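You operate a simulated robot arm through the tools that you are given. There is no shell and no other tool.

The job below is to be done with a simulated robot arm. You get a single attempt, and the scene is never put back.

## Task
Wipe the crumbs off the beige mat, then lay the bowl and the orange mug on it.
Fine: use the purple cloth and put it back. Set down upright: orange mug. What is to be rubbed or washed off counts as gone when no trace of it is left.

It is judged by the outcome, as a careful person would: the job done as asked, and still so three seconds after it is handed in. It fails if anything else is knocked over, pushed out of place, dropped, spilled or broken. Flat cloth is picked up by pressing the open fingertips on it (5 to 10 N) and closing them slowly along it; thin cloth reads only 2 to 8 mm in the jaws.

## Robot
A 7-joint arm with a two-finger parallel gripper, fixed in place. Base frame: the origin is at the foot of the arm, x ahead of it, y to its left, z up; the work surface is at about z = 0.75. Readings come in m, degrees, newtons and seconds.
Its first joint turns from -149.0 to 149.0 degrees. Payload 3.5 kg.
The TCP is the grasp point between the finger pads, 0.023 m short of the fingertips. In the tool frame z runs along the fingers and y along their closing line. Largest opening 0.094 m; finger width 0.038, thickness 0.01; the body of the gripper, 0.054 by 0.096 m, starts 0.039 m behind the TCP.
Orientation is that of the tool frame in the base frame, as [roll, pitch, yaw] about the fixed x, y, z axes, in that order (R = Rz(yaw) Ry(pitch) Rx(roll)). With the fingers straight down and closing along the base's y, the tool's x points along the base's -x, its y along +y and its z along -z.

## Interface
- The arm moves only by the tool drive_tool. Its arguments are lists of equal length, an entry for each row: "xyz": the shift along the tool's x, y, z in m, a list of three; "turn": the turn, a rotation vector about the tool's x, y, z in degrees, a list of three; "hand": the finger opening in m, from 0 to 0.094. In form: {"xyz": [[dx, dy, dz], ...], "turn": [[wx, wy, wz], ...], "hand": [hand, ...]}. A call has 1 to 20 rows; each row shifts and turns the commanded pose from where the row before left it, along the tool's axes as they then stand. A row lasts 0.2 s, in which the tool goes at most 0.05 m and 8.6 degrees; a call with a longer step from one row to the next is refused whole, and so is a gripper value outside its range. Where a pose cannot be reached the arm comes as near as it can. A force on the tool above 40 N (or 10 N above the force at the start of the call, whichever is more), or a blocked arm, ends the call early, and 0.2 s more pass. The fingers move at their own pace (about 0.153 m/s each) and stop on an object; they squeeze with about 40 N. The grip force told is the motor's: it shows also when the fingers shut on nothing. Time passes only in rows, and 0.2 s behind the last, so rows that do not move let the fingers close. It gives the time, the measured TCP pose, the force on the tool (base axes), the opening and the grip force at its end, in the units of the frame above (readings bear some noise), with the torque about the TCP (base axes, N m) and any sound that the robot's microphone picked up, and new pictures: "show" is both (left out), scene, wrist or none.
- Cameras (640 x 400 px; columns grow to the right, rows downward): "scene" is fixed at [0.3987, 0.4799, 1.3548]; the picture's right is [-0.93, -0.37, 0.00], its down [-0.10, 0.25, -0.96] and it looks along [0.36, -0.89, -0.27] (base axes); focal length 369 px, centre (320, 200). "wrist" rides on the gripper at [0.086, 0.016, -0.075] in the tool frame; the picture's right is [-0.18, 0.98, 0.00], its down [-0.58, -0.11, -0.81] and it looks along [-0.79, -0.15, 0.59] (tool axes); focal length 243 px, centre (320, 200). There is no depth. A picture from a camera that has moved, and an enlarged one, comes with that camera's place and axes in the base frame and with its lens. The place of the scene camera against the robot may be out by one fixed shift of up to 0.025 m in any direction.
- inspect(camera, box): a new picture of the part [left, top, right, bottom] of that camera's present view, enlarged. No time passes.
- close_job(): hands the job in; it is judged then, once.

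Nothing tells you positions but the pictures and the camera data. Unless the task says otherwise, let go and move clear before handing in.

The tools are called after ">>>" by a JSON object that holds its "op" and its "data". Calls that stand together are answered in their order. drive_tool: Moves the arm, as the interface text tells. Its arguments: {"type":"object","properties":{"xyz":{"type":"array","items":{"type":"array","items":{"type":"number"}}},"turn":{"type":"array","items":{"type":"array","items":{"type":"number"}}},"hand":{"type":"array","items":{"type":"number"}},"show":{"type":"string","enum":["both","scene","wrist","none"]}},"required":["xyz","turn","hand"]} The other tools are called the same way: inspect (camera, box) takes an enlarged picture of a part of a camera's view; close_job () hands the job in.

At the start:

```text
time_s: 0.0
position: [0.6321, -0.6439, 1.039]
orientation: [179.9, 0.0, -180.0]
ft_force: [0.0, 1.0, -0.2]
wrist_torque: [0.01, -0.02, 0.0]
finger_gap: 0.0939
grip_force: 0.0
```

scene: 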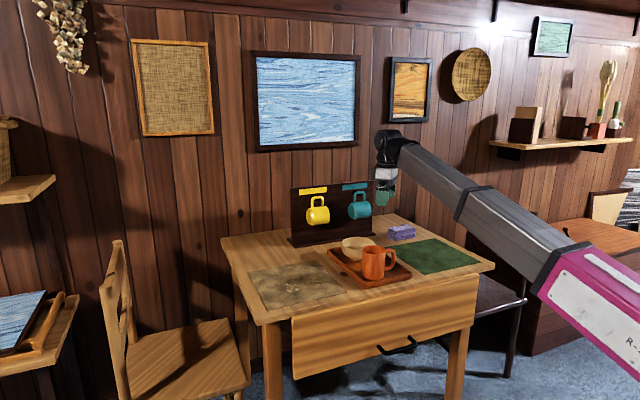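
wrist: 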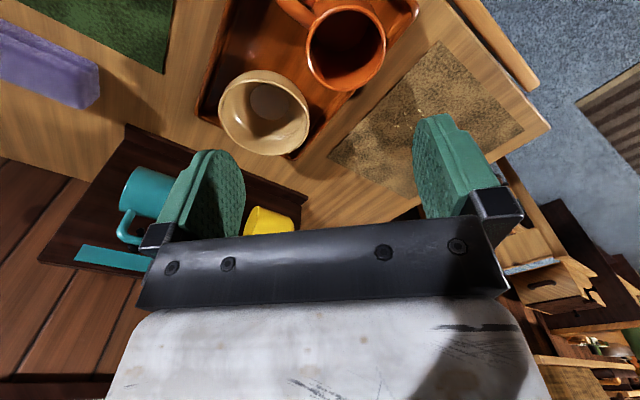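

I see a table with a beige mat (crumbs on it), a tray holding a bowl and an orange mug, a green mat, a purple folded cloth, and a rack with two hanging mugs. First I'll take a closer look.

>>> {"op": "inspect", "data": {"camera": "scene", "box": [210, 170, 510, 358]}}

>>> {"op": "inspect", "data": {"camera": "scene", "box": [320, 215, 440, 290]}}

>>> {"op": "inspect", "data": {"camera": "scene", "box": [236, 250, 356, 325]}}

>>> {"op": "inspect", "data": {"camera": "wrist", "box": [0, 0, 640, 400]}}

```text
2.13 times, centred on (360, 264) of scene
camera zoom: at [0.3987, 0.4799, 1.3548], right [-0.93, -0.37, 0.0], down [-0.1, 0.25, -0.96], along [0.36, -0.89, -0.27], focal length 784 px, centre (235, 64)
```

zoom: 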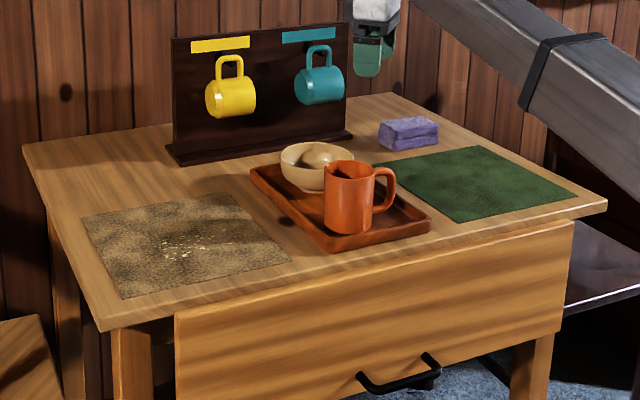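

```text
5.33 times, centred on (380, 252) of scene
camera zoom: at [0.3987, 0.4799, 1.3548], right [-0.93, -0.37, 0.0], down [-0.1, 0.25, -0.96], along [0.36, -0.89, -0.27], focal length 1966 px, centre (0, -80)
```

zoom: 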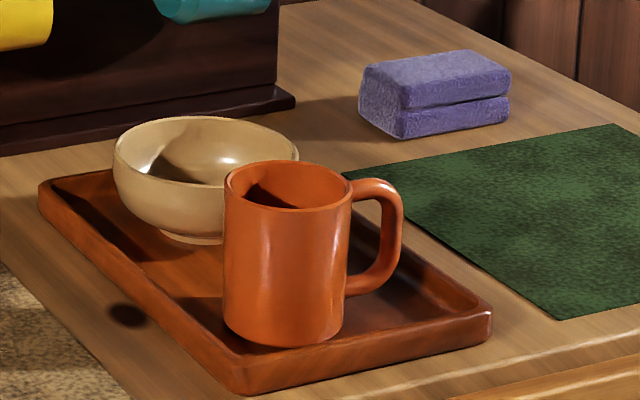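

```text
5.33 times, centred on (296, 288) of scene
camera zoom: at [0.3987, 0.4799, 1.3548], right [-0.93, -0.37, 0.0], down [-0.1, 0.25, -0.96], along [0.36, -0.89, -0.27], focal length 1966 px, centre (448, -267)
```

zoom: 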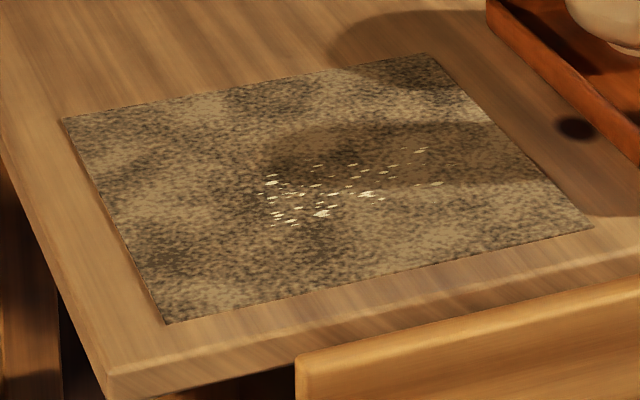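

```text
1.00 times, centred on (320, 200) of wrist (not enlarged: the box is as wide or as high as the picture)
camera zoom: at [0.5459, -0.6263, 1.1146], right [0.18, 0.98, 0.0], down [0.58, -0.11, 0.81], along [0.79, -0.15, -0.59], focal length 243 px, centre (320, 200)
```

zoom: 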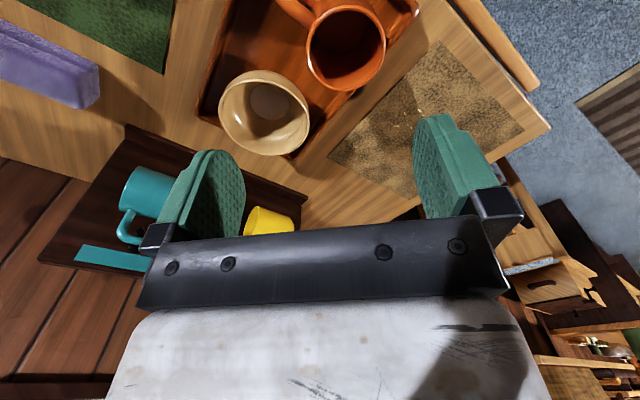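

The table is turned about 45° to the base frame, and the folded cloth lies near (0.64, -1.03), a long way out. I'll turn the tool to face that way at a safe height, look again and check the reach.

>>> {"op": "drive_tool", "data": {"xyz": [[0, 0, 0], [0, 0, 0], [0, 0, 0], [0, 0, 0], [0, 0, 0], [0, 0, 0], [0, 0, 0], [0, 0, 0]], "turn": [[0, 0, 7], [0, 0, 7], [0, 0, 7], [0, 0, 7], [0, 0, 7], [0, 0, 7], [0, 0, 7], [0, 0, 8]], "hand": [0.094, 0.094, 0.094, 0.094, 0.094, 0.094, 0.094, 0.094]}}

```text
time_s: 1.8
position: [0.6321, -0.6439, 1.0403]
orientation: [179.9, 0.0, 122.9]
ft_force: [-0.3, 0.0, -0.4]
wrist_torque: [-0.01, -0.01, 0.02]
finger_gap: 0.094
grip_force: 0.1
camera wrist: at [0.5989, -0.5615, 1.1145], right [0.93, 0.38, 0.0], down [0.22, -0.55, 0.81], along [0.31, -0.75, -0.59], focal length 243 px, centre (320, 200)
```

scene: 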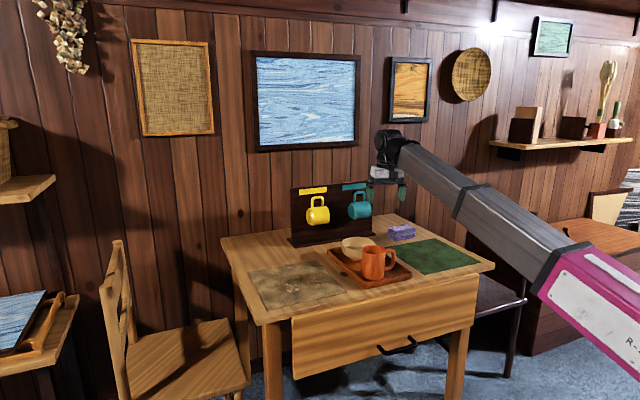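
wrist: 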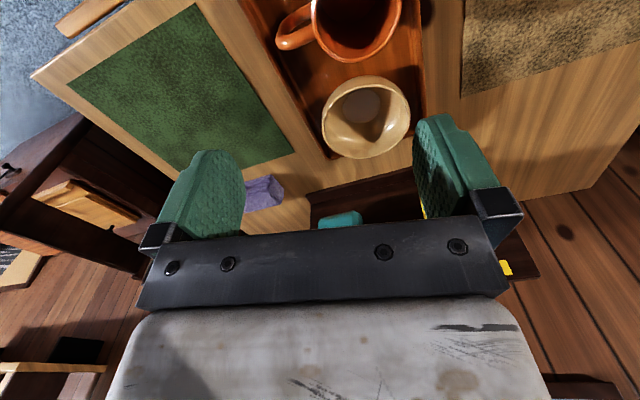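

The cloth at about (0.64, -1.03) is confirmed from this second view. I'll move towards it at height to find out how far the arm reaches.

>>> {"op": "drive_tool", "data": {"xyz": [[-0.0295, -0.0235, 0], [-0.0295, -0.0235, 0], [-0.0295, -0.0235, 0], [-0.0295, -0.0235, 0], [-0.0295, -0.0235, 0], [-0.0295, -0.0235, 0], [-0.0295, -0.0235, 0], [-0.0295, -0.0235, 0]], "turn": [[0, 0, 0], [0, 0, 0], [0, 0, 0], [0, 0, 0], [0, 0, 0], [0, 0, 0], [0, 0, 0], [0, 0, 0]], "hand": [0.094, 0.094, 0.094, 0.094, 0.094, 0.094, 0.094, 0.094]}}

```text
time_s: 3.6
position: [0.6027, -0.9441, 1.0411]
orientation: [180.0, -0.1, 122.9]
ft_force: [0.0, -0.1, -0.5]
wrist_torque: [0.0, -0.02, 0.02]
finger_gap: 0.0939
grip_force: 0.0
camera wrist: at [0.5693, -0.8624, 1.1142], right [0.92, 0.38, 0.0], down [0.23, -0.55, 0.81], along [0.31, -0.75, -0.59], focal length 243 px, centre (320, 200)
```

scene: 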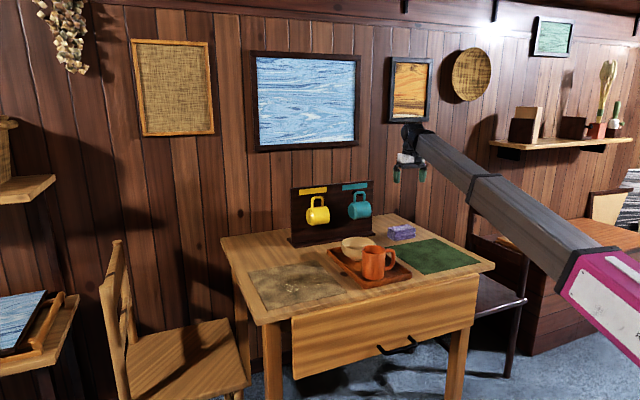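
wrist: 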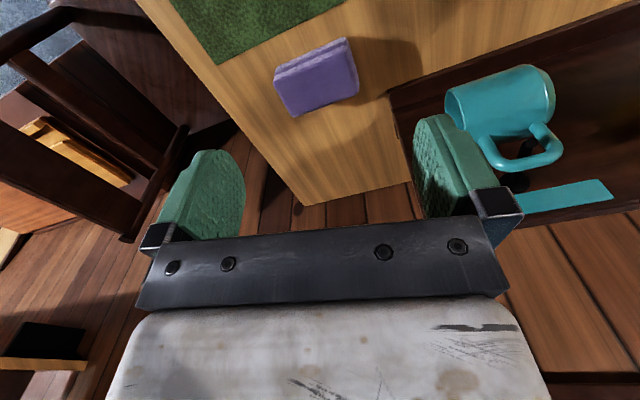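

The arm reaches r = 1.12 without trouble, so the cloth is in range. It measures about 0.10 x 0.06 x 0.037 m with its long side along azimuth 45°, so I'll turn to close across the 6 cm side and hover above it.

>>> {"op": "drive_tool", "data": {"xyz": [[0, 0, 0], [0, 0, 0], [0, 0, 0], [0, 0, 0], [0, 0, 0], [0, 0, 0], [0, 0, 0], [0, 0, 0], [0, 0, 0], [0, 0, 0], [0, 0, 0], [0, 0, 0], [0.0126, -0.0288, 0], [0.0126, -0.0288, 0], [0.0126, -0.0288, 0], [0, 0, 0]], "turn": [[0, 0, -8.5], [0, 0, -8.5], [0, 0, -8.5], [0, 0, -8.5], [0, 0, -8.5], [0, 0, -8.5], [0, 0, -8.5], [0, 0, -8.5], [0, 0, -8.5], [0, 0, -8.5], [0, 0, -8.5], [0, 0, -8.5], [0, 0, 0], [0, 0, 0], [0, 0, 0], [0, 0, 0]], "hand": [0.094, 0.094, 0.094, 0.094, 0.094, 0.094, 0.094, 0.094, 0.094, 0.094, 0.094, 0.094, 0.094, 0.094, 0.094, 0.094]}}

```text
time_s: 7.0
position: [0.6381, -1.031, 1.0396]
orientation: [180.0, 0.0, -135.0]
ft_force: [-0.3, -0.4, -0.4]
wrist_torque: [-0.02, 0.01, 0.0]
finger_gap: 0.094
grip_force: 0.2
camera wrist: at [0.5659, -1.0801, 1.1137], right [-0.57, 0.82, 0.0], down [0.49, 0.33, 0.81], along [0.67, 0.46, -0.59], focal length 243 px, centre (320, 200)
```

scene: 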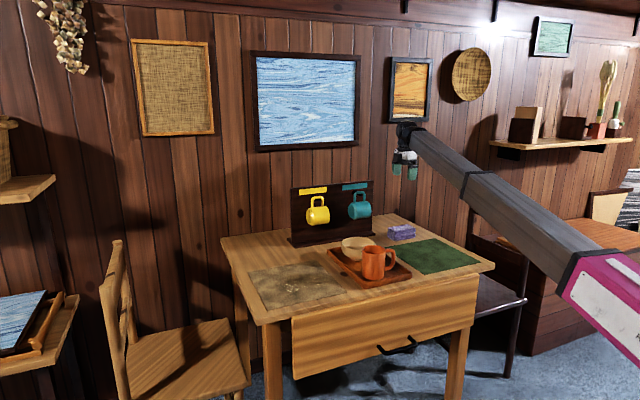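
wrist: 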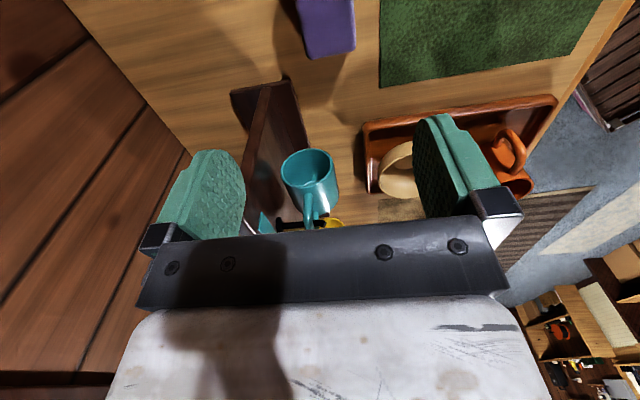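

The gripper is centred over the cloth to within a few millimetres. I'll go straight down to just above the table, with the fingers on either side of the cloth.

>>> {"op": "drive_tool", "data": {"xyz": [[0, 0, 0.04], [0, 0, 0.04], [0, 0, 0.04], [0, 0, 0.04], [0, 0, 0.03], [0, 0, 0.03], [0, 0, 0]], "turn": [[0, 0, 0], [0, 0, 0], [0, 0, 0], [0, 0, 0], [0, 0, 0], [0, 0, 0], [0, 0, 0]], "hand": [0.094, 0.094, 0.094, 0.094, 0.094, 0.094, 0.094]}}

```text
time_s: 8.6
position: [0.637, -1.0316, 0.8212]
orientation: [180.0, 0.0, -135.0]
ft_force: [-1.2, -0.2, 0.1]
wrist_torque: [0.02, 0.02, -0.01]
finger_gap: 0.0939
grip_force: 0.0
camera wrist: at [0.5641, -1.0809, 0.8948], right [-0.56, 0.83, 0.0], down [0.49, 0.33, 0.81], along [0.67, 0.46, -0.59], focal length 243 px, centre (320, 200)
```

scene: 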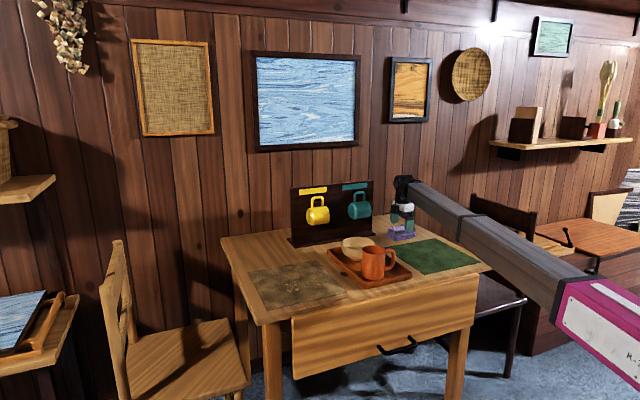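
wrist: 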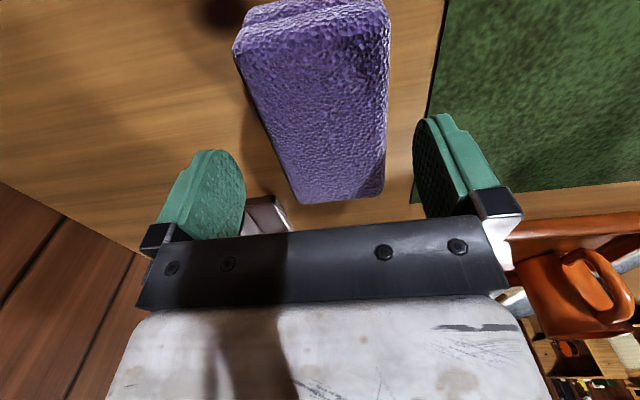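

The cloth sits between the open fingers. I'll lower the last 4 cm gently and close on it.

>>> {"op": "drive_tool", "data": {"xyz": [[0, 0, 0.015], [0, 0, 0.015], [0, 0, 0.01], [0, 0, 0]], "turn": [[0, 0, 0], [0, 0, 0], [0, 0, 0], [0, 0, 0]], "hand": [0.094, 0.094, 0.094, 0.094]}}

>>> {"op": "inspect", "data": {"camera": "scene", "box": [340, 160, 460, 250]}}

```text
time_s: 9.6
position: [0.6371, -1.0306, 0.7808]
orientation: [180.0, -0.1, -135.0]
ft_force: [-0.1, -0.2, -0.3]
wrist_torque: [0.01, 0.0, 0.0]
finger_gap: 0.0937
grip_force: 0.1
camera wrist: at [0.5653, -1.0803, 0.8549], right [-0.56, 0.83, 0.0], down [0.49, 0.33, 0.81], along [0.67, 0.46, -0.59], focal length 243 px, centre (320, 200)
```

scene: 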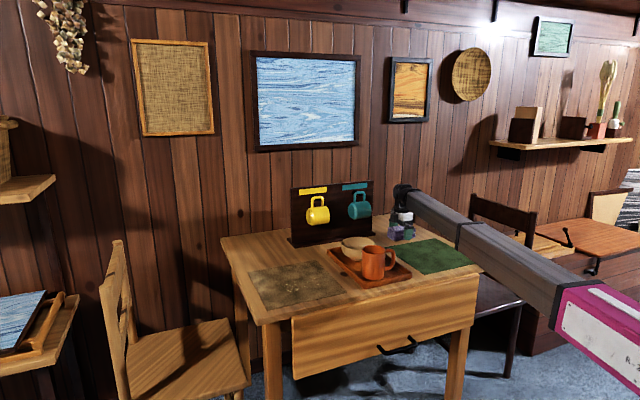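
wrist: 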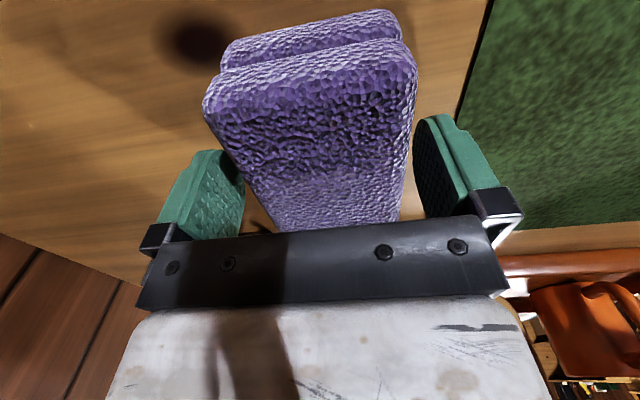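

```text
4.44 times, centred on (400, 205) of scene
camera zoom: at [0.3987, 0.4799, 1.3548], right [-0.93, -0.37, 0.0], down [-0.1, 0.25, -0.96], along [0.36, -0.89, -0.27], focal length 1638 px, centre (-36, 178)
```

zoom: 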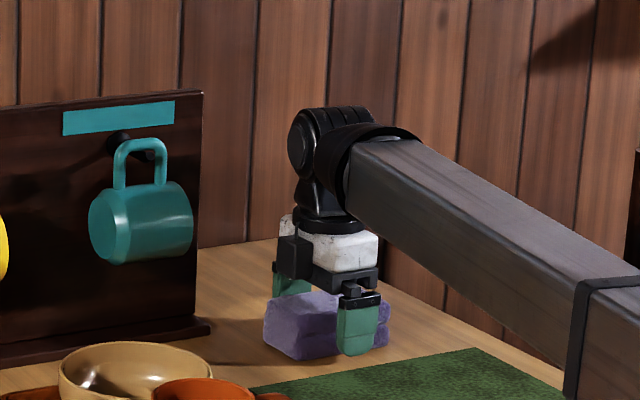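

The fingers are alongside the cloth near the table. Closing now.

>>> {"op": "drive_tool", "data": {"xyz": [[0, 0, 0], [0, 0, 0], [0, 0, 0], [0, 0, 0], [0, 0, 0], [0, 0, 0]], "turn": [[0, 0, 0], [0, 0, 0], [0, 0, 0], [0, 0, 0], [0, 0, 0], [0, 0, 0]], "hand": [0.08, 0.07, 0.055, 0.04, 0.03, 0.02]}}

```text
time_s: 11.0
position: [0.6378, -1.0328, 0.781]
orientation: [180.0, 0.1, -135.0]
ft_force: [0.7, -0.8, 0.8]
wrist_torque: [0.0, -0.02, 0.0]
finger_gap: 0.0633
grip_force: 39.7
camera wrist: at [0.5652, -1.0804, 0.855], right [-0.56, 0.83, 0.0], down [0.49, 0.33, 0.81], along [0.67, 0.46, -0.59], focal length 243 px, centre (320, 200)
```

scene: 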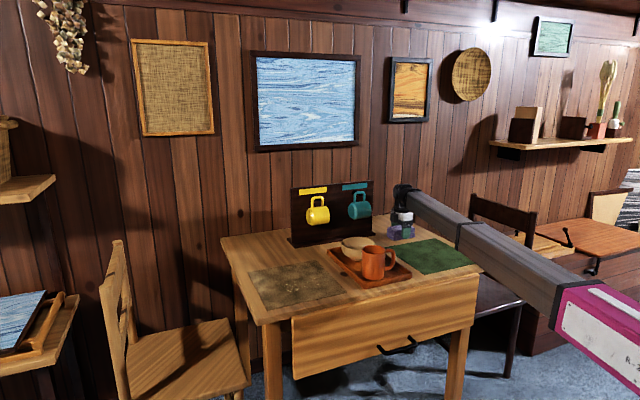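
wrist: 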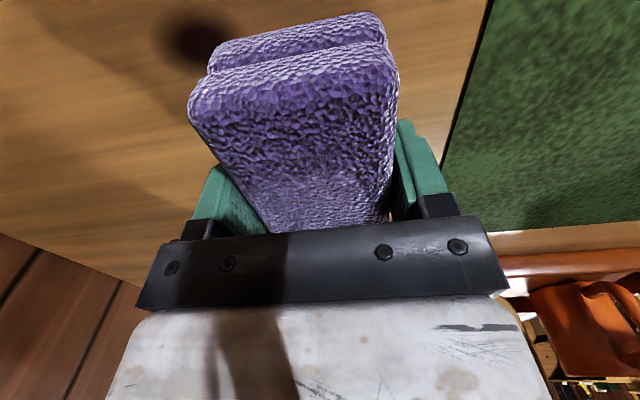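

I've gripped the cloth at 63 mm across. I'll lift it clear, then carry it over towards the mat.

>>> {"op": "drive_tool", "data": {"xyz": [[0, 0, -0.02], [0, 0, -0.04], [0, 0, -0.04], [0, 0, -0.04], [0, 0, -0.04], [0, 0, -0.04], [0, 0, -0.04], [0, 0, 0]], "turn": [[0, 0, 0], [0, 0, 0], [0, 0, 0], [0, 0, 0], [0, 0, 0], [0, 0, 0], [0, 0, 0], [0, 0, 0]], "hand": [0.02, 0.02, 0.02, 0.02, 0.02, 0.02, 0.02, 0.02]}}

```text
time_s: 12.8
position: [0.6367, -1.0307, 1.0396]
orientation: [180.0, 0.1, -135.0]
ft_force: [-0.9, -0.5, -0.9]
wrist_torque: [0.01, -0.03, -0.01]
finger_gap: 0.0634
grip_force: 40.0
camera wrist: at [0.5647, -1.0798, 1.1154], right [-0.56, 0.83, 0.0], down [0.49, 0.33, 0.81], along [0.67, 0.46, -0.59], focal length 243 px, centre (320, 200)
```

scene: 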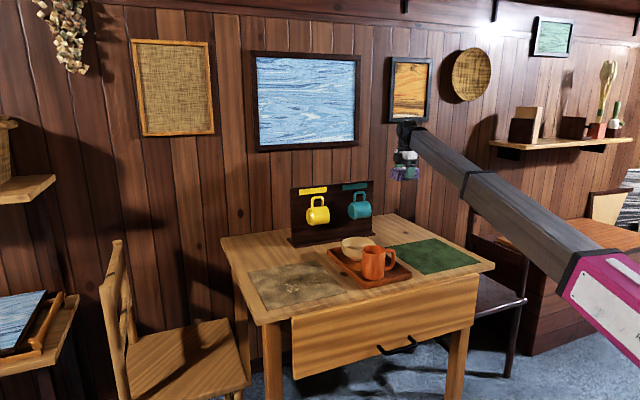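
wrist: 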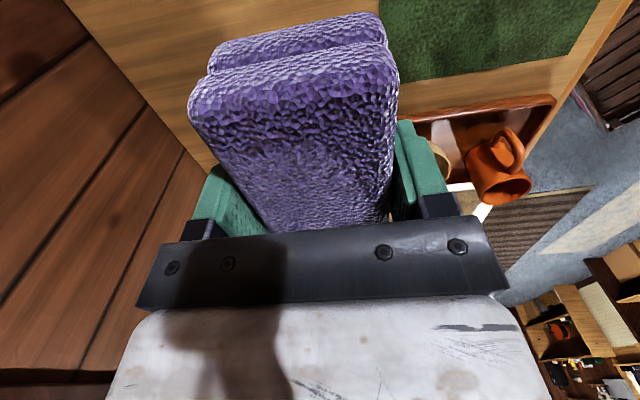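

The cloth is held firmly. I'll carry it at this height to above the tray-side edge of the mat.

>>> {"op": "drive_tool", "data": {"xyz": [[-0.03655, 0.01908, 0], [-0.03655, 0.01908, 0], [-0.03655, 0.01908, 0], [-0.03655, 0.01908, 0], [-0.03655, 0.01908, 0], [-0.03655, 0.01908, 0], [-0.03655, 0.01908, 0], [-0.03655, 0.01908, 0], [-0.03655, 0.01908, 0], [-0.03655, 0.01908, 0], [-0.03655, 0.01908, 0], [-0.03655, 0.01908, 0], [0, 0, 0]], "turn": [[0, 0, 0], [0, 0, 0], [0, 0, 0], [0, 0, 0], [0, 0, 0], [0, 0, 0], [0, 0, 0], [0, 0, 0], [0, 0, 0], [0, 0, 0], [0, 0, 0], [0, 0, 0], [0, 0, 0]], "hand": [0.02, 0.02, 0.02, 0.02, 0.02, 0.02, 0.02, 0.02, 0.02, 0.02, 0.02, 0.02, 0.02]}}

>>> {"op": "inspect", "data": {"camera": "scene", "box": [236, 180, 416, 325]}}

```text
time_s: 15.6
position: [0.7833, -0.5612, 1.0403]
orientation: [180.0, 0.0, -134.9]
ft_force: [0.8, -0.5, -0.7]
wrist_torque: [0.01, -0.03, 0.01]
finger_gap: 0.0633
grip_force: 40.0
camera wrist: at [0.7118, -0.6092, 1.1144], right [-0.56, 0.83, 0.0], down [0.49, 0.33, 0.81], along [0.67, 0.46, -0.59], focal length 243 px, centre (320, 200)
```

scene: 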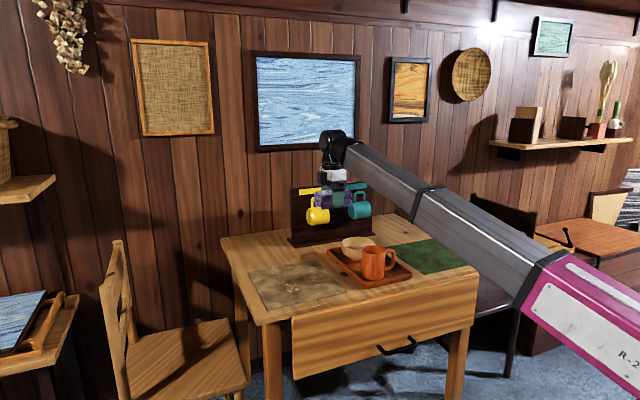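
wrist: 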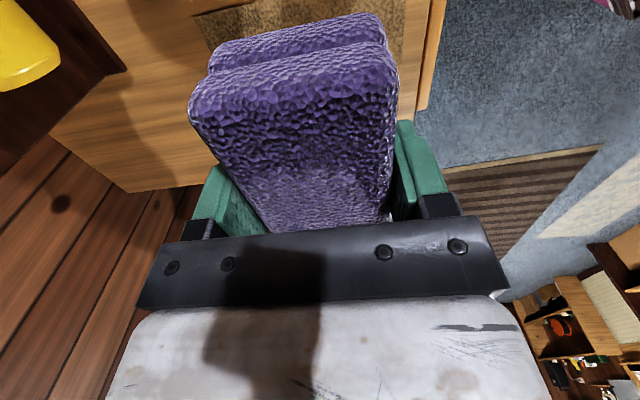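

```text
2.76 times, centred on (326, 252) of scene
camera zoom: at [0.3987, 0.4799, 1.3548], right [-0.93, -0.37, 0.0], down [-0.1, 0.25, -0.96], along [0.36, -0.89, -0.27], focal length 1017 px, centre (303, 55)
```

zoom: 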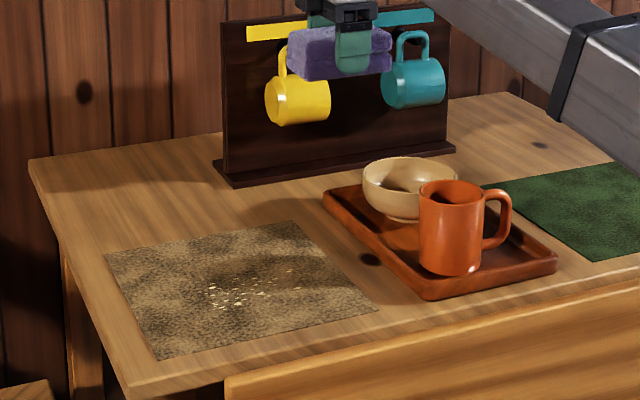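

I'm over the tray-side edge of the mat, about 6 cm clear of the mug. I'll go down to just above the mat.

>>> {"op": "drive_tool", "data": {"xyz": [[-0.01, 0, 0.03], [0, 0, 0.04], [0, 0, 0.04], [0, 0, 0.04], [0, 0, 0.04], [0, 0, 0.03], [0, 0, 0.02], [0, 0, 0]], "turn": [[0, 0, 0], [0, 0, 0], [0, 0, 0], [0, 0, 0], [0, 0, 0], [0, 0, 0], [0, 0, 0], [0, 0, 0]], "hand": [0.02, 0.02, 0.02, 0.02, 0.02, 0.02, 0.02, 0.02]}}

>>> {"op": "inspect", "data": {"camera": "scene", "box": [236, 200, 396, 325]}}

```text
time_s: 17.4
position: [0.7915, -0.5504, 0.7989]
orientation: [-179.9, 0.0, -135.0]
ft_force: [-0.4, -0.2, 0.0]
wrist_torque: [0.01, -0.01, -0.02]
finger_gap: 0.0631
grip_force: 39.8
camera wrist: at [0.7194, -0.6016, 0.874], right [-0.56, 0.83, 0.0], down [0.49, 0.33, 0.81], along [0.67, 0.46, -0.59], focal length 243 px, centre (320, 200)
```

scene: 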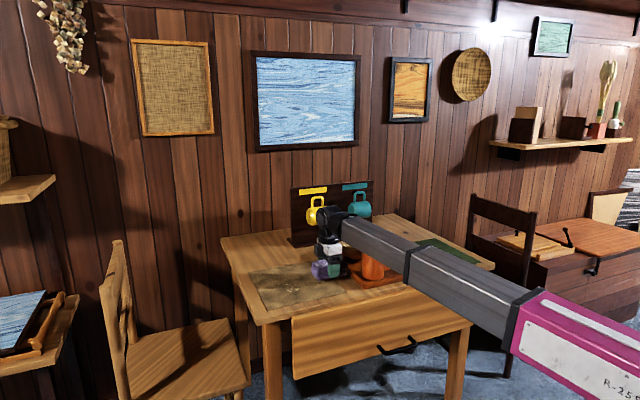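
wrist: 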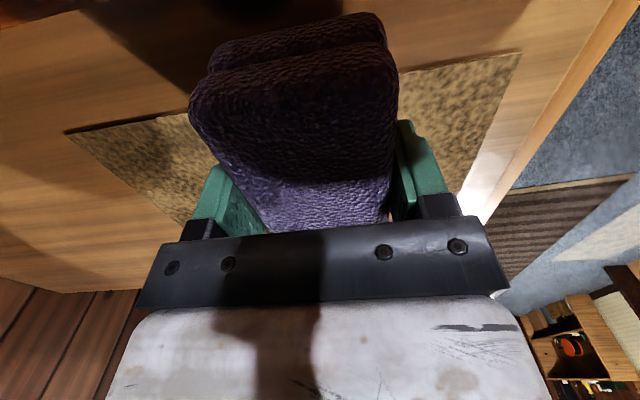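

```text
3.20 times, centred on (316, 262) of scene
camera zoom: at [0.3987, 0.4799, 1.3548], right [-0.93, -0.37, 0.0], down [-0.1, 0.25, -0.96], along [0.36, -0.89, -0.27], focal length 1180 px, centre (333, 0)
```

zoom: 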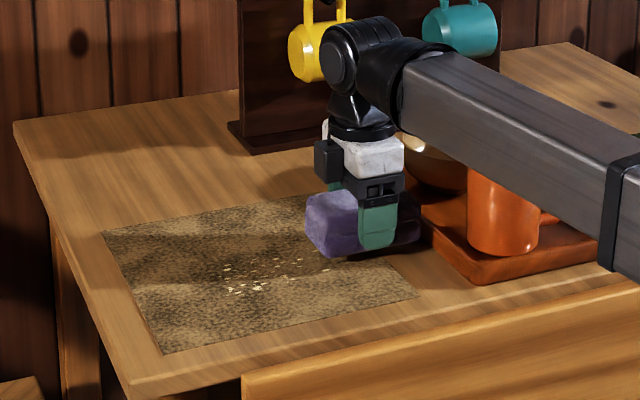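

The cloth hovers about 1.5 cm above the mat. I'll lower it slowly until it presses lightly.

>>> {"op": "drive_tool", "data": {"xyz": [[0, 0, 0.005], [0, 0, 0.005], [0, 0, 0.004], [0, 0, 0]], "turn": [[0, 0, 0], [0, 0, 0], [0, 0, 0], [0, 0, 0]], "hand": [0.02, 0.02, 0.02, 0.02], "show": "none"}}

>>> {"op": "drive_tool", "data": {"xyz": [[0, 0, 0.002], [0, 0, 0]], "turn": [[0, 0, 0], [0, 0, 0]], "hand": [0.02, 0.02], "show": "none"}}

```text
time_s: 18.4
position: [0.791, -0.5529, 0.787]
orientation: [-180.0, 0.0, -135.0]
ft_force: [-0.2, 0.1, 0.0]
wrist_torque: [0.0, 0.02, 0.02]
finger_gap: 0.0633
grip_force: 40.0
```

```text
time_s: 19.0
position: [0.7922, -0.5529, 0.7849]
orientation: [-180.0, 0.1, -135.0]
ft_force: [0.1, 0.2, -0.6]
wrist_torque: [0.02, 0.01, -0.01]
finger_gap: 0.0631
grip_force: 40.3
```

No contact yet, so I'll keep going down in millimetre steps.

>>> {"op": "drive_tool", "data": {"xyz": [[0, 0, 0.0015], [0, 0, 0]], "turn": [[0, 0, 0], [0, 0, 0]], "hand": [0.02, 0.02], "show": "none"}}

>>> {"op": "drive_tool", "data": {"xyz": [[0, 0, 0.0015], [0, 0, 0]], "turn": [[0, 0, 0], [0, 0, 0]], "hand": [0.02, 0.02], "show": "none"}}

>>> {"op": "drive_tool", "data": {"xyz": [[0, 0, 0.001], [0, 0, 0]], "turn": [[0, 0, 0], [0, 0, 0]], "hand": [0.02, 0.02], "show": "none"}}

```text
time_s: 19.6
position: [0.7911, -0.5514, 0.7833]
orientation: [179.9, 0.1, -135.0]
ft_force: [0.0, -1.0, -0.3]
wrist_torque: [0.02, 0.01, -0.01]
finger_gap: 0.0631
grip_force: 40.0
```

```text
time_s: 20.2
position: [0.7907, -0.5523, 0.7824]
orientation: [-179.9, -0.1, -135.0]
ft_force: [0.1, 0.7, -1.6]
wrist_torque: [-0.02, 0.03, 0.01]
finger_gap: 0.0635
grip_force: 39.8
```

```text
time_s: 20.8
position: [0.792, -0.5521, 0.7816]
orientation: [-180.0, 0.1, -135.0]
ft_force: [-0.7, 0.1, 1.1]
wrist_torque: [0.04, 0.01, 0.01]
finger_gap: 0.0634
grip_force: 40.3
```

>>> {"op": "drive_tool", "data": {"xyz": [[0, 0, 0.0015], [0, 0, 0]], "turn": [[0, 0, 0], [0, 0, 0]], "hand": [0.02, 0.02], "show": "none"}}

>>> {"op": "drive_tool", "data": {"xyz": [[0, 0, 0.0015], [0, 0, 0]], "turn": [[0, 0, 0], [0, 0, 0]], "hand": [0.02, 0.02], "show": "scene"}}

>>> {"op": "inspect", "data": {"camera": "scene", "box": [280, 230, 380, 292]}}

```text
time_s: 21.4
position: [0.7921, -0.5531, 0.7812]
orientation: [-179.9, -0.1, -135.0]
ft_force: [0.4, -1.7, 16.7]
wrist_torque: [0.1, 0.17, -0.04]
finger_gap: 0.0632
grip_force: 40.1
```

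```text
time_s: 22.1
position: [0.7925, -0.5517, 0.7804]
orientation: [-179.9, 0.0, -135.0]
ft_force: [-2.8, 1.6, 10.5]
wrist_torque: [0.24, 0.08, -0.02]
finger_gap: 0.0632
grip_force: 40.5
stopped in row 2: the force on the tool passed its limit at 41 N (the readings are from after the stop); the commanded pose is now the measured one
```

scene: 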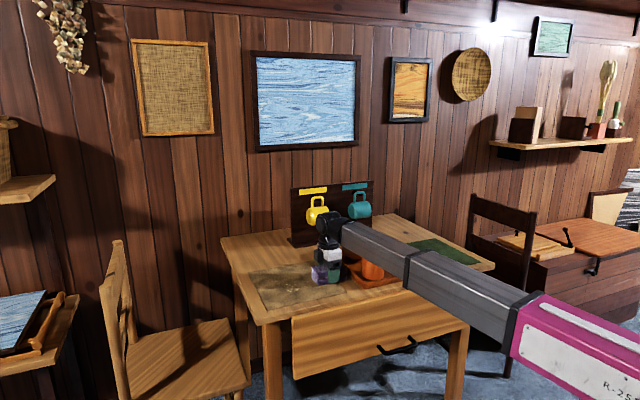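

```text
6.40 times, centred on (330, 261) of scene
camera zoom: at [0.3987, 0.4799, 1.3548], right [-0.93, -0.37, 0.0], down [-0.1, 0.25, -0.96], along [0.36, -0.89, -0.27], focal length 2359 px, centre (256, -190)
```

zoom: 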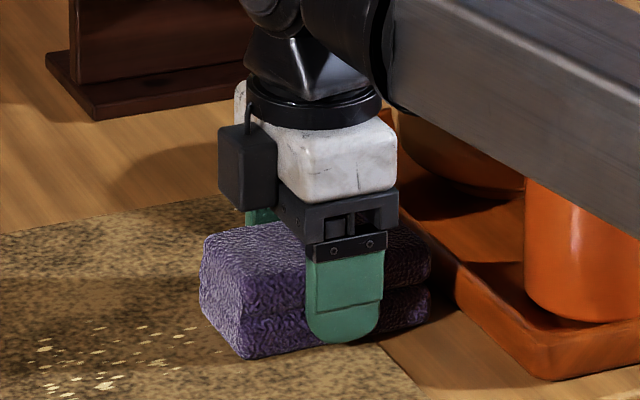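

The cloth touches the mat at TCP z of about 0.7805, pressing with roughly 10 N. First wipe pass is away from the tray.

>>> {"op": "drive_tool", "data": {"xyz": [[-0.02, 0, 0], [-0.02, 0, 0], [-0.02, 0, 0], [-0.02, 0, 0], [-0.02, 0, 0], [-0.02, 0, 0], [-0.02, 0, 0], [-0.02, 0, 0], [-0.02, 0, 0]], "turn": [[0, 0, 0], [0, 0, 0], [0, 0, 0], [0, 0, 0], [0, 0, 0], [0, 0, 0], [0, 0, 0], [0, 0, 0], [0, 0, 0]], "hand": [0.02, 0.02, 0.02, 0.02, 0.02, 0.02, 0.02, 0.02, 0.02], "show": "both"}}

>>> {"op": "inspect", "data": {"camera": "scene", "box": [236, 230, 356, 315]}}

```text
time_s: 24.1
position: [0.9208, -0.427, 0.781]
orientation: [-179.8, 0.0, -135.2]
ft_force: [-4.5, -4.6, 13.6]
wrist_torque: [0.14, 0.16, 0.16]
finger_gap: 0.0634
grip_force: 39.6
camera wrist: at [0.8479, -0.4759, 0.8548], right [-0.56, 0.83, 0.0], down [0.49, 0.34, 0.81], along [0.67, 0.45, -0.59], focal length 243 px, centre (320, 200)
```

scene: 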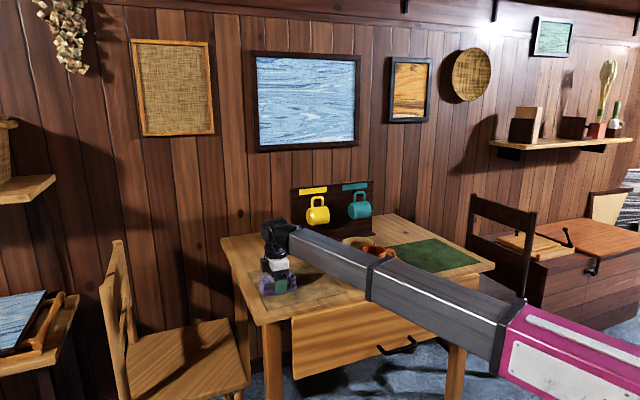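
wrist: 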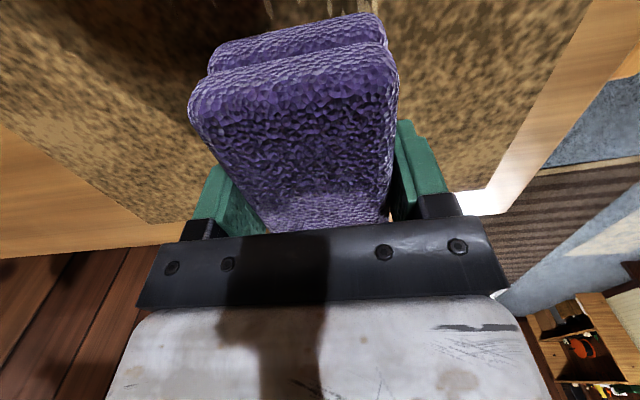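

```text
4.71 times, centred on (296, 272) of scene
camera zoom: at [0.3987, 0.4799, 1.3548], right [-0.93, -0.37, 0.0], down [-0.1, 0.25, -0.96], along [0.36, -0.89, -0.27], focal length 1734 px, centre (433, -141)
```

zoom: 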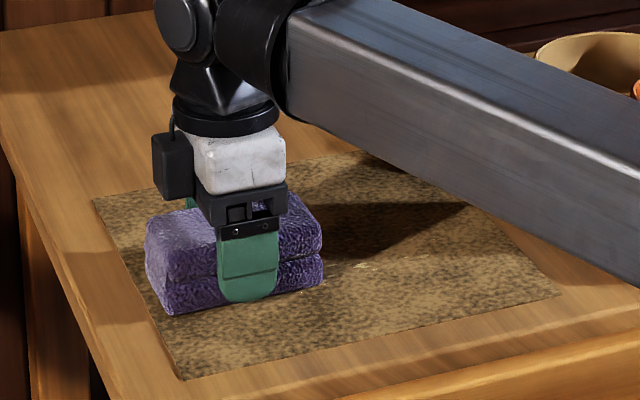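

The crumbs under the stroke are gone, and a few remain on the near side. I'll shift the cloth nearer the front and wipe back.

>>> {"op": "drive_tool", "data": {"xyz": [[0, 0.02, 0], [0, 0.018, 0], [0.02, 0, 0], [0.02, 0, 0], [0.02, 0, 0], [0.02, 0, 0], [0.02, 0, 0], [0.02, 0, 0], [0.02, 0, 0], [0.02, 0, 0], [0.015, 0, 0]], "turn": [[0, 0, 0], [0, 0, 0], [0, 0, 0], [0, 0, 0], [0, 0, 0], [0, 0, 0], [0, 0, 0], [0, 0, 0], [0, 0, 0], [0, 0, 0], [0, 0, 0]], "hand": [0.02, 0.02, 0.02, 0.02, 0.02, 0.02, 0.02, 0.02, 0.02, 0.02, 0.02], "show": "both"}}

>>> {"op": "inspect", "data": {"camera": "scene", "box": [236, 230, 356, 315]}}

```text
time_s: 26.1
position: [0.7953, -0.4957, 0.7792]
orientation: [-179.7, 0.2, -135.0]
ft_force: [-2.2, 0.9, 9.3]
wrist_torque: [-0.03, 0.31, -0.11]
finger_gap: 0.0632
grip_force: 39.6
stopped in row 10: the force on the tool passed its limit at 40 N (the readings are from after the stop); the commanded pose is now the measured one
camera wrist: at [0.7225, -0.5451, 0.8545], right [-0.56, 0.83, 0.0], down [0.49, 0.34, 0.81], along [0.67, 0.45, -0.59], focal length 243 px, centre (320, 200)
```

scene: 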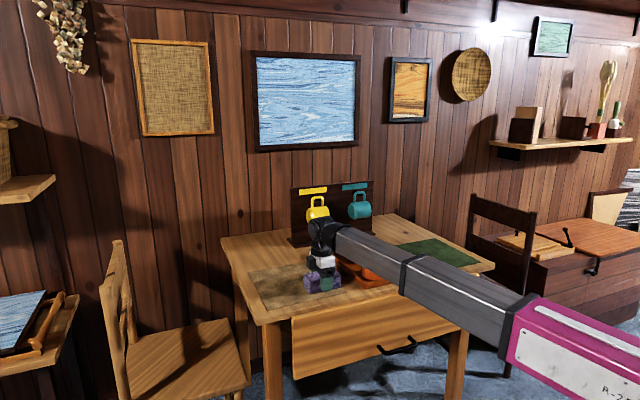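
wrist: 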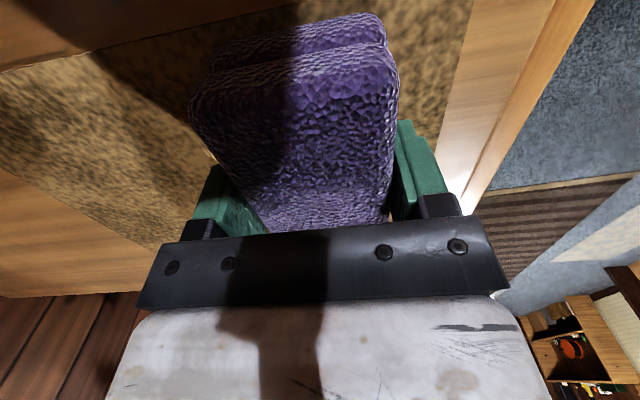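

```text
4.71 times, centred on (296, 272) of scene
camera zoom: at [0.3987, 0.4799, 1.3548], right [-0.93, -0.37, 0.0], down [-0.1, 0.25, -0.96], along [0.36, -0.89, -0.27], focal length 1734 px, centre (433, -141)
```

zoom: 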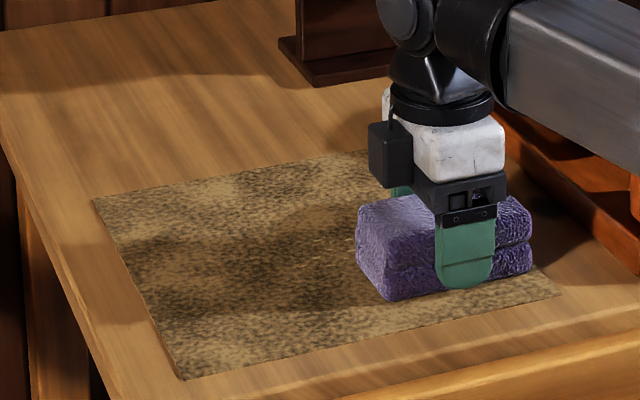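

>>> {"op": "inspect", "data": {"camera": "scene", "box": [270, 260, 330, 300]}}

```text
10.00 times, centred on (300, 280) of scene
camera zoom: at [0.3987, 0.4799, 1.3548], right [-0.93, -0.37, 0.0], down [-0.1, 0.25, -0.96], along [0.36, -0.89, -0.27], focal length 3686 px, centre (520, -600)
```

zoom: 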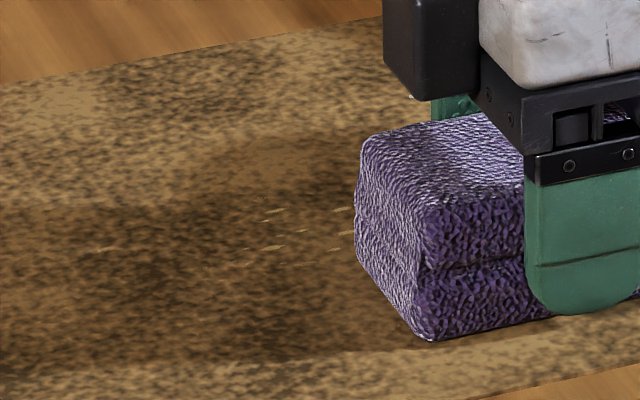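

The remaining traces lie farther back, at e2 of about 0.95 to 0.98. I'll wipe that strip next.

>>> {"op": "drive_tool", "data": {"xyz": [[0, -0.018, 0], [0, -0.018, 0], [0, -0.018, 0], [0, -0.016, 0], [-0.02, 0, 0], [-0.02, 0, 0], [-0.02, 0, 0], [-0.02, 0, 0], [-0.02, 0, 0], [-0.02, 0, 0], [-0.02, 0, 0], [-0.02, 0, 0]], "turn": [[0, 0, 0], [0, 0, 0], [0, 0, 0], [0, 0, 0], [0, 0, 0], [0, 0, 0], [0, 0, 0], [0, 0, 0], [0, 0, 0], [0, 0, 0], [0, 0, 0], [0, 0, 0]], "hand": [0.02, 0.02, 0.02, 0.02, 0.02, 0.02, 0.02, 0.02, 0.02, 0.02, 0.02, 0.02], "show": "scene"}}

>>> {"op": "inspect", "data": {"camera": "scene", "box": [236, 230, 356, 315]}}

```text
time_s: 28.7
position: [0.9585, -0.4316, 0.7805]
orientation: [-179.8, 0.1, -134.9]
ft_force: [-5.5, -5.0, 19.9]
wrist_torque: [-0.1, 0.32, 0.08]
finger_gap: 0.0634
grip_force: 40.1
```

scene: 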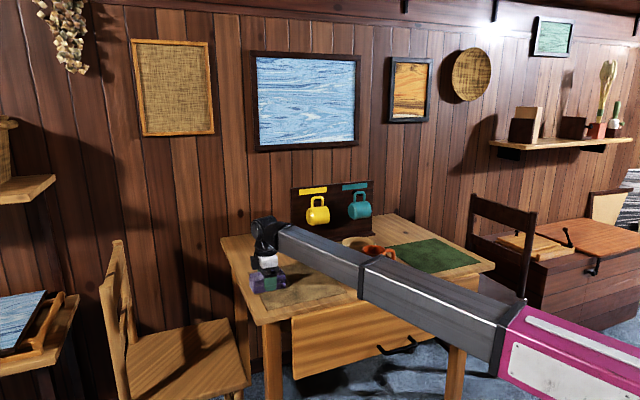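

```text
4.71 times, centred on (296, 272) of scene
camera zoom: at [0.3987, 0.4799, 1.3548], right [-0.93, -0.37, 0.0], down [-0.1, 0.25, -0.96], along [0.36, -0.89, -0.27], focal length 1734 px, centre (433, -141)
```

zoom: 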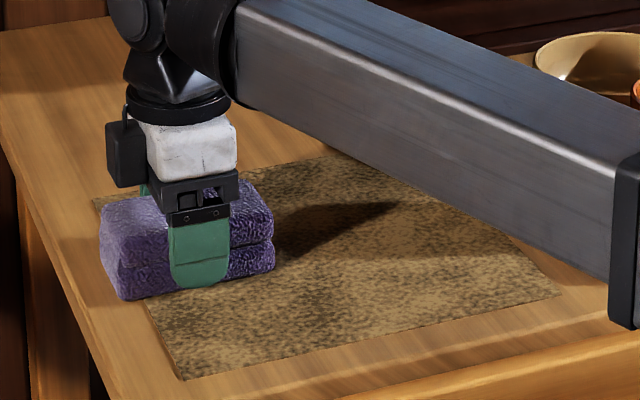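

Clean so far where I can see. I'll do another return pass to cover the middle strip.

>>> {"op": "drive_tool", "data": {"xyz": [[0, 0.019, -0.0004], [0, 0.019, 0], [0.02, 0, 0], [0.02, 0, 0], [0.02, 0, 0], [0.02, 0, 0], [0.02, 0, 0], [0.02, 0, 0], [0.02, 0, 0], [0.02, 0, 0], [0.015, 0, 0]], "turn": [[0, 0, 0], [0, 0, 0], [0, 0, 0], [0, 0, 0], [0, 0, 0], [0, 0, 0], [0, 0, 0], [0, 0, 0], [0, 0, 0], [0, 0, 0], [0, 0, 0]], "hand": [0.02, 0.02, 0.02, 0.02, 0.02, 0.02, 0.02, 0.02, 0.02, 0.02, 0.02], "show": "scene"}}

>>> {"op": "inspect", "data": {"camera": "scene", "box": [246, 255, 326, 310]}}

```text
time_s: 31.1
position: [0.8071, -0.5295, 0.7809]
orientation: [-179.9, 0.0, -135.0]
ft_force: [0.0, 0.4, 2.2]
wrist_torque: [0.15, -0.14, 0.01]
finger_gap: 0.0633
grip_force: 39.6
```

scene: 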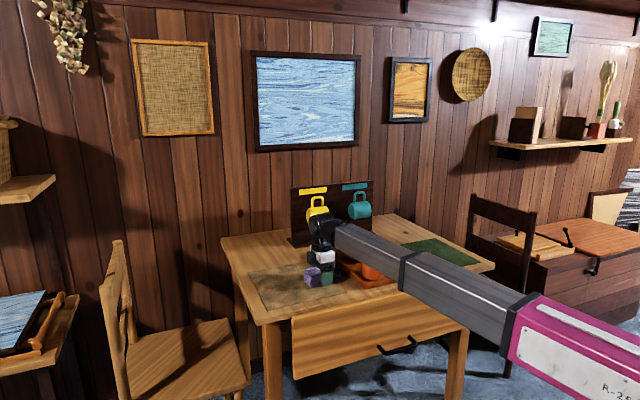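

```text
7.27 times, centred on (286, 282) of scene
camera zoom: at [0.3987, 0.4799, 1.3548], right [-0.93, -0.37, 0.0], down [-0.1, 0.25, -0.96], along [0.36, -0.89, -0.27], focal length 2681 px, centre (567, -400)
```

zoom: 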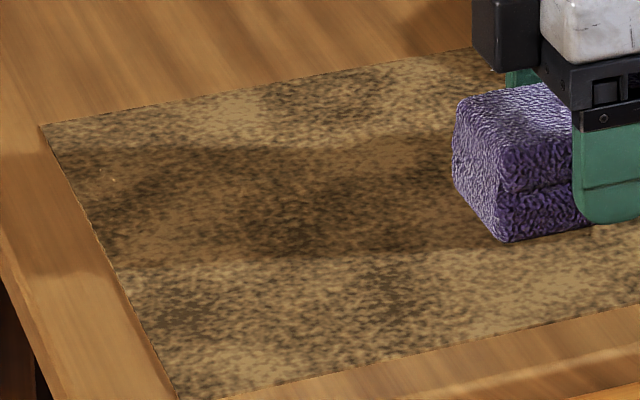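

The mat looks nearly clean, with maybe one speck near the far-left edge. I'll lift and look closely at the whole mat.

>>> {"op": "drive_tool", "data": {"xyz": [[0, 0, -0.02], [0, 0, -0.04], [0, 0, -0.04], [0, 0, -0.04], [0, 0, -0.04], [0, 0, -0.04], [0, 0, -0.04], [0, 0, 0]], "turn": [[0, 0, 0], [0, 0, 0], [0, 0, 0], [0, 0, 0], [0, 0, 0], [0, 0, 0], [0, 0, 0], [0, 0, 0]], "hand": [0.02, 0.02, 0.02, 0.02, 0.02, 0.02, 0.02, 0.02], "show": "both"}}

>>> {"op": "inspect", "data": {"camera": "scene", "box": [240, 258, 300, 298]}}

>>> {"op": "inspect", "data": {"camera": "scene", "box": [292, 258, 352, 298]}}

>>> {"op": "inspect", "data": {"camera": "scene", "box": [255, 275, 315, 315]}}

```text
time_s: 32.9
position: [0.8057, -0.5289, 1.0417]
orientation: [-179.8, 0.0, -135.0]
ft_force: [-0.4, -0.9, -0.2]
wrist_torque: [-0.04, 0.0, -0.02]
finger_gap: 0.0632
grip_force: 40.0
camera wrist: at [0.7343, -0.5772, 1.1157], right [-0.57, 0.82, 0.0], down [0.49, 0.33, 0.81], along [0.67, 0.46, -0.59], focal length 243 px, centre (320, 200)
```

scene: 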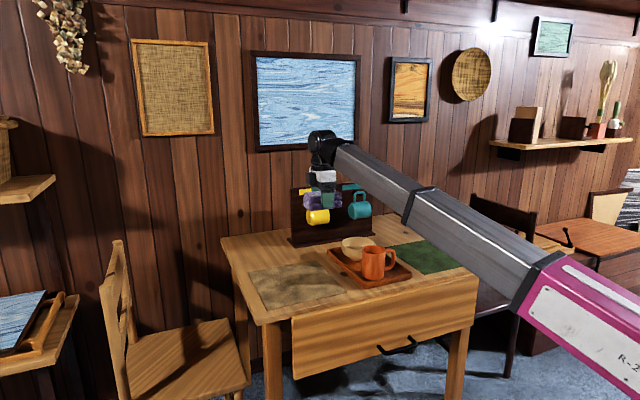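
wrist: 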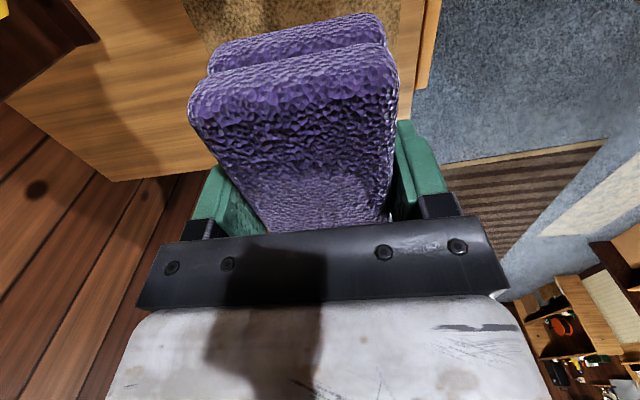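

```text
10.00 times, centred on (270, 278) of scene
camera zoom: at [0.3987, 0.4799, 1.3548], right [-0.93, -0.37, 0.0], down [-0.1, 0.25, -0.96], along [0.36, -0.89, -0.27], focal length 3686 px, centre (820, -580)
```

zoom: 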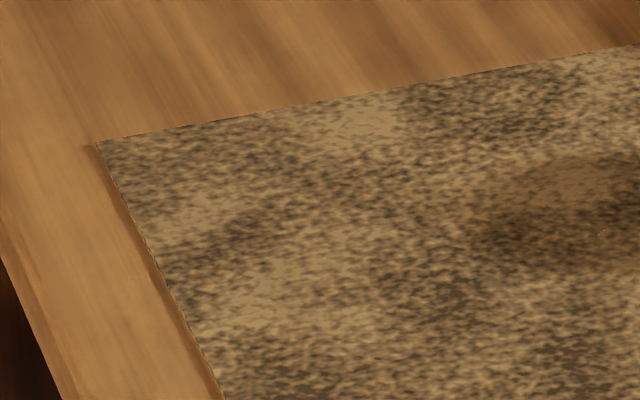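

```text
10.00 times, centred on (322, 278) of scene
camera zoom: at [0.3987, 0.4799, 1.3548], right [-0.93, -0.37, 0.0], down [-0.1, 0.25, -0.96], along [0.36, -0.89, -0.27], focal length 3686 px, centre (300, -580)
```

zoom: 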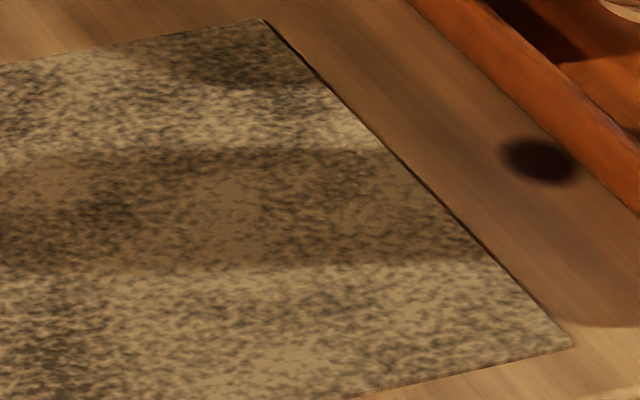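

```text
10.00 times, centred on (285, 295) of scene
camera zoom: at [0.3987, 0.4799, 1.3548], right [-0.93, -0.37, 0.0], down [-0.1, 0.25, -0.96], along [0.36, -0.89, -0.27], focal length 3686 px, centre (670, -750)
```

zoom: 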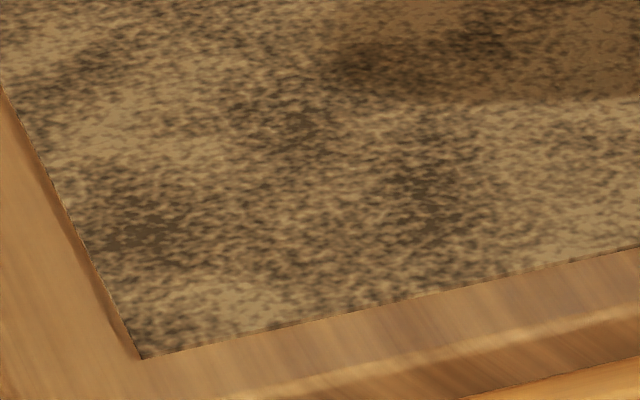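

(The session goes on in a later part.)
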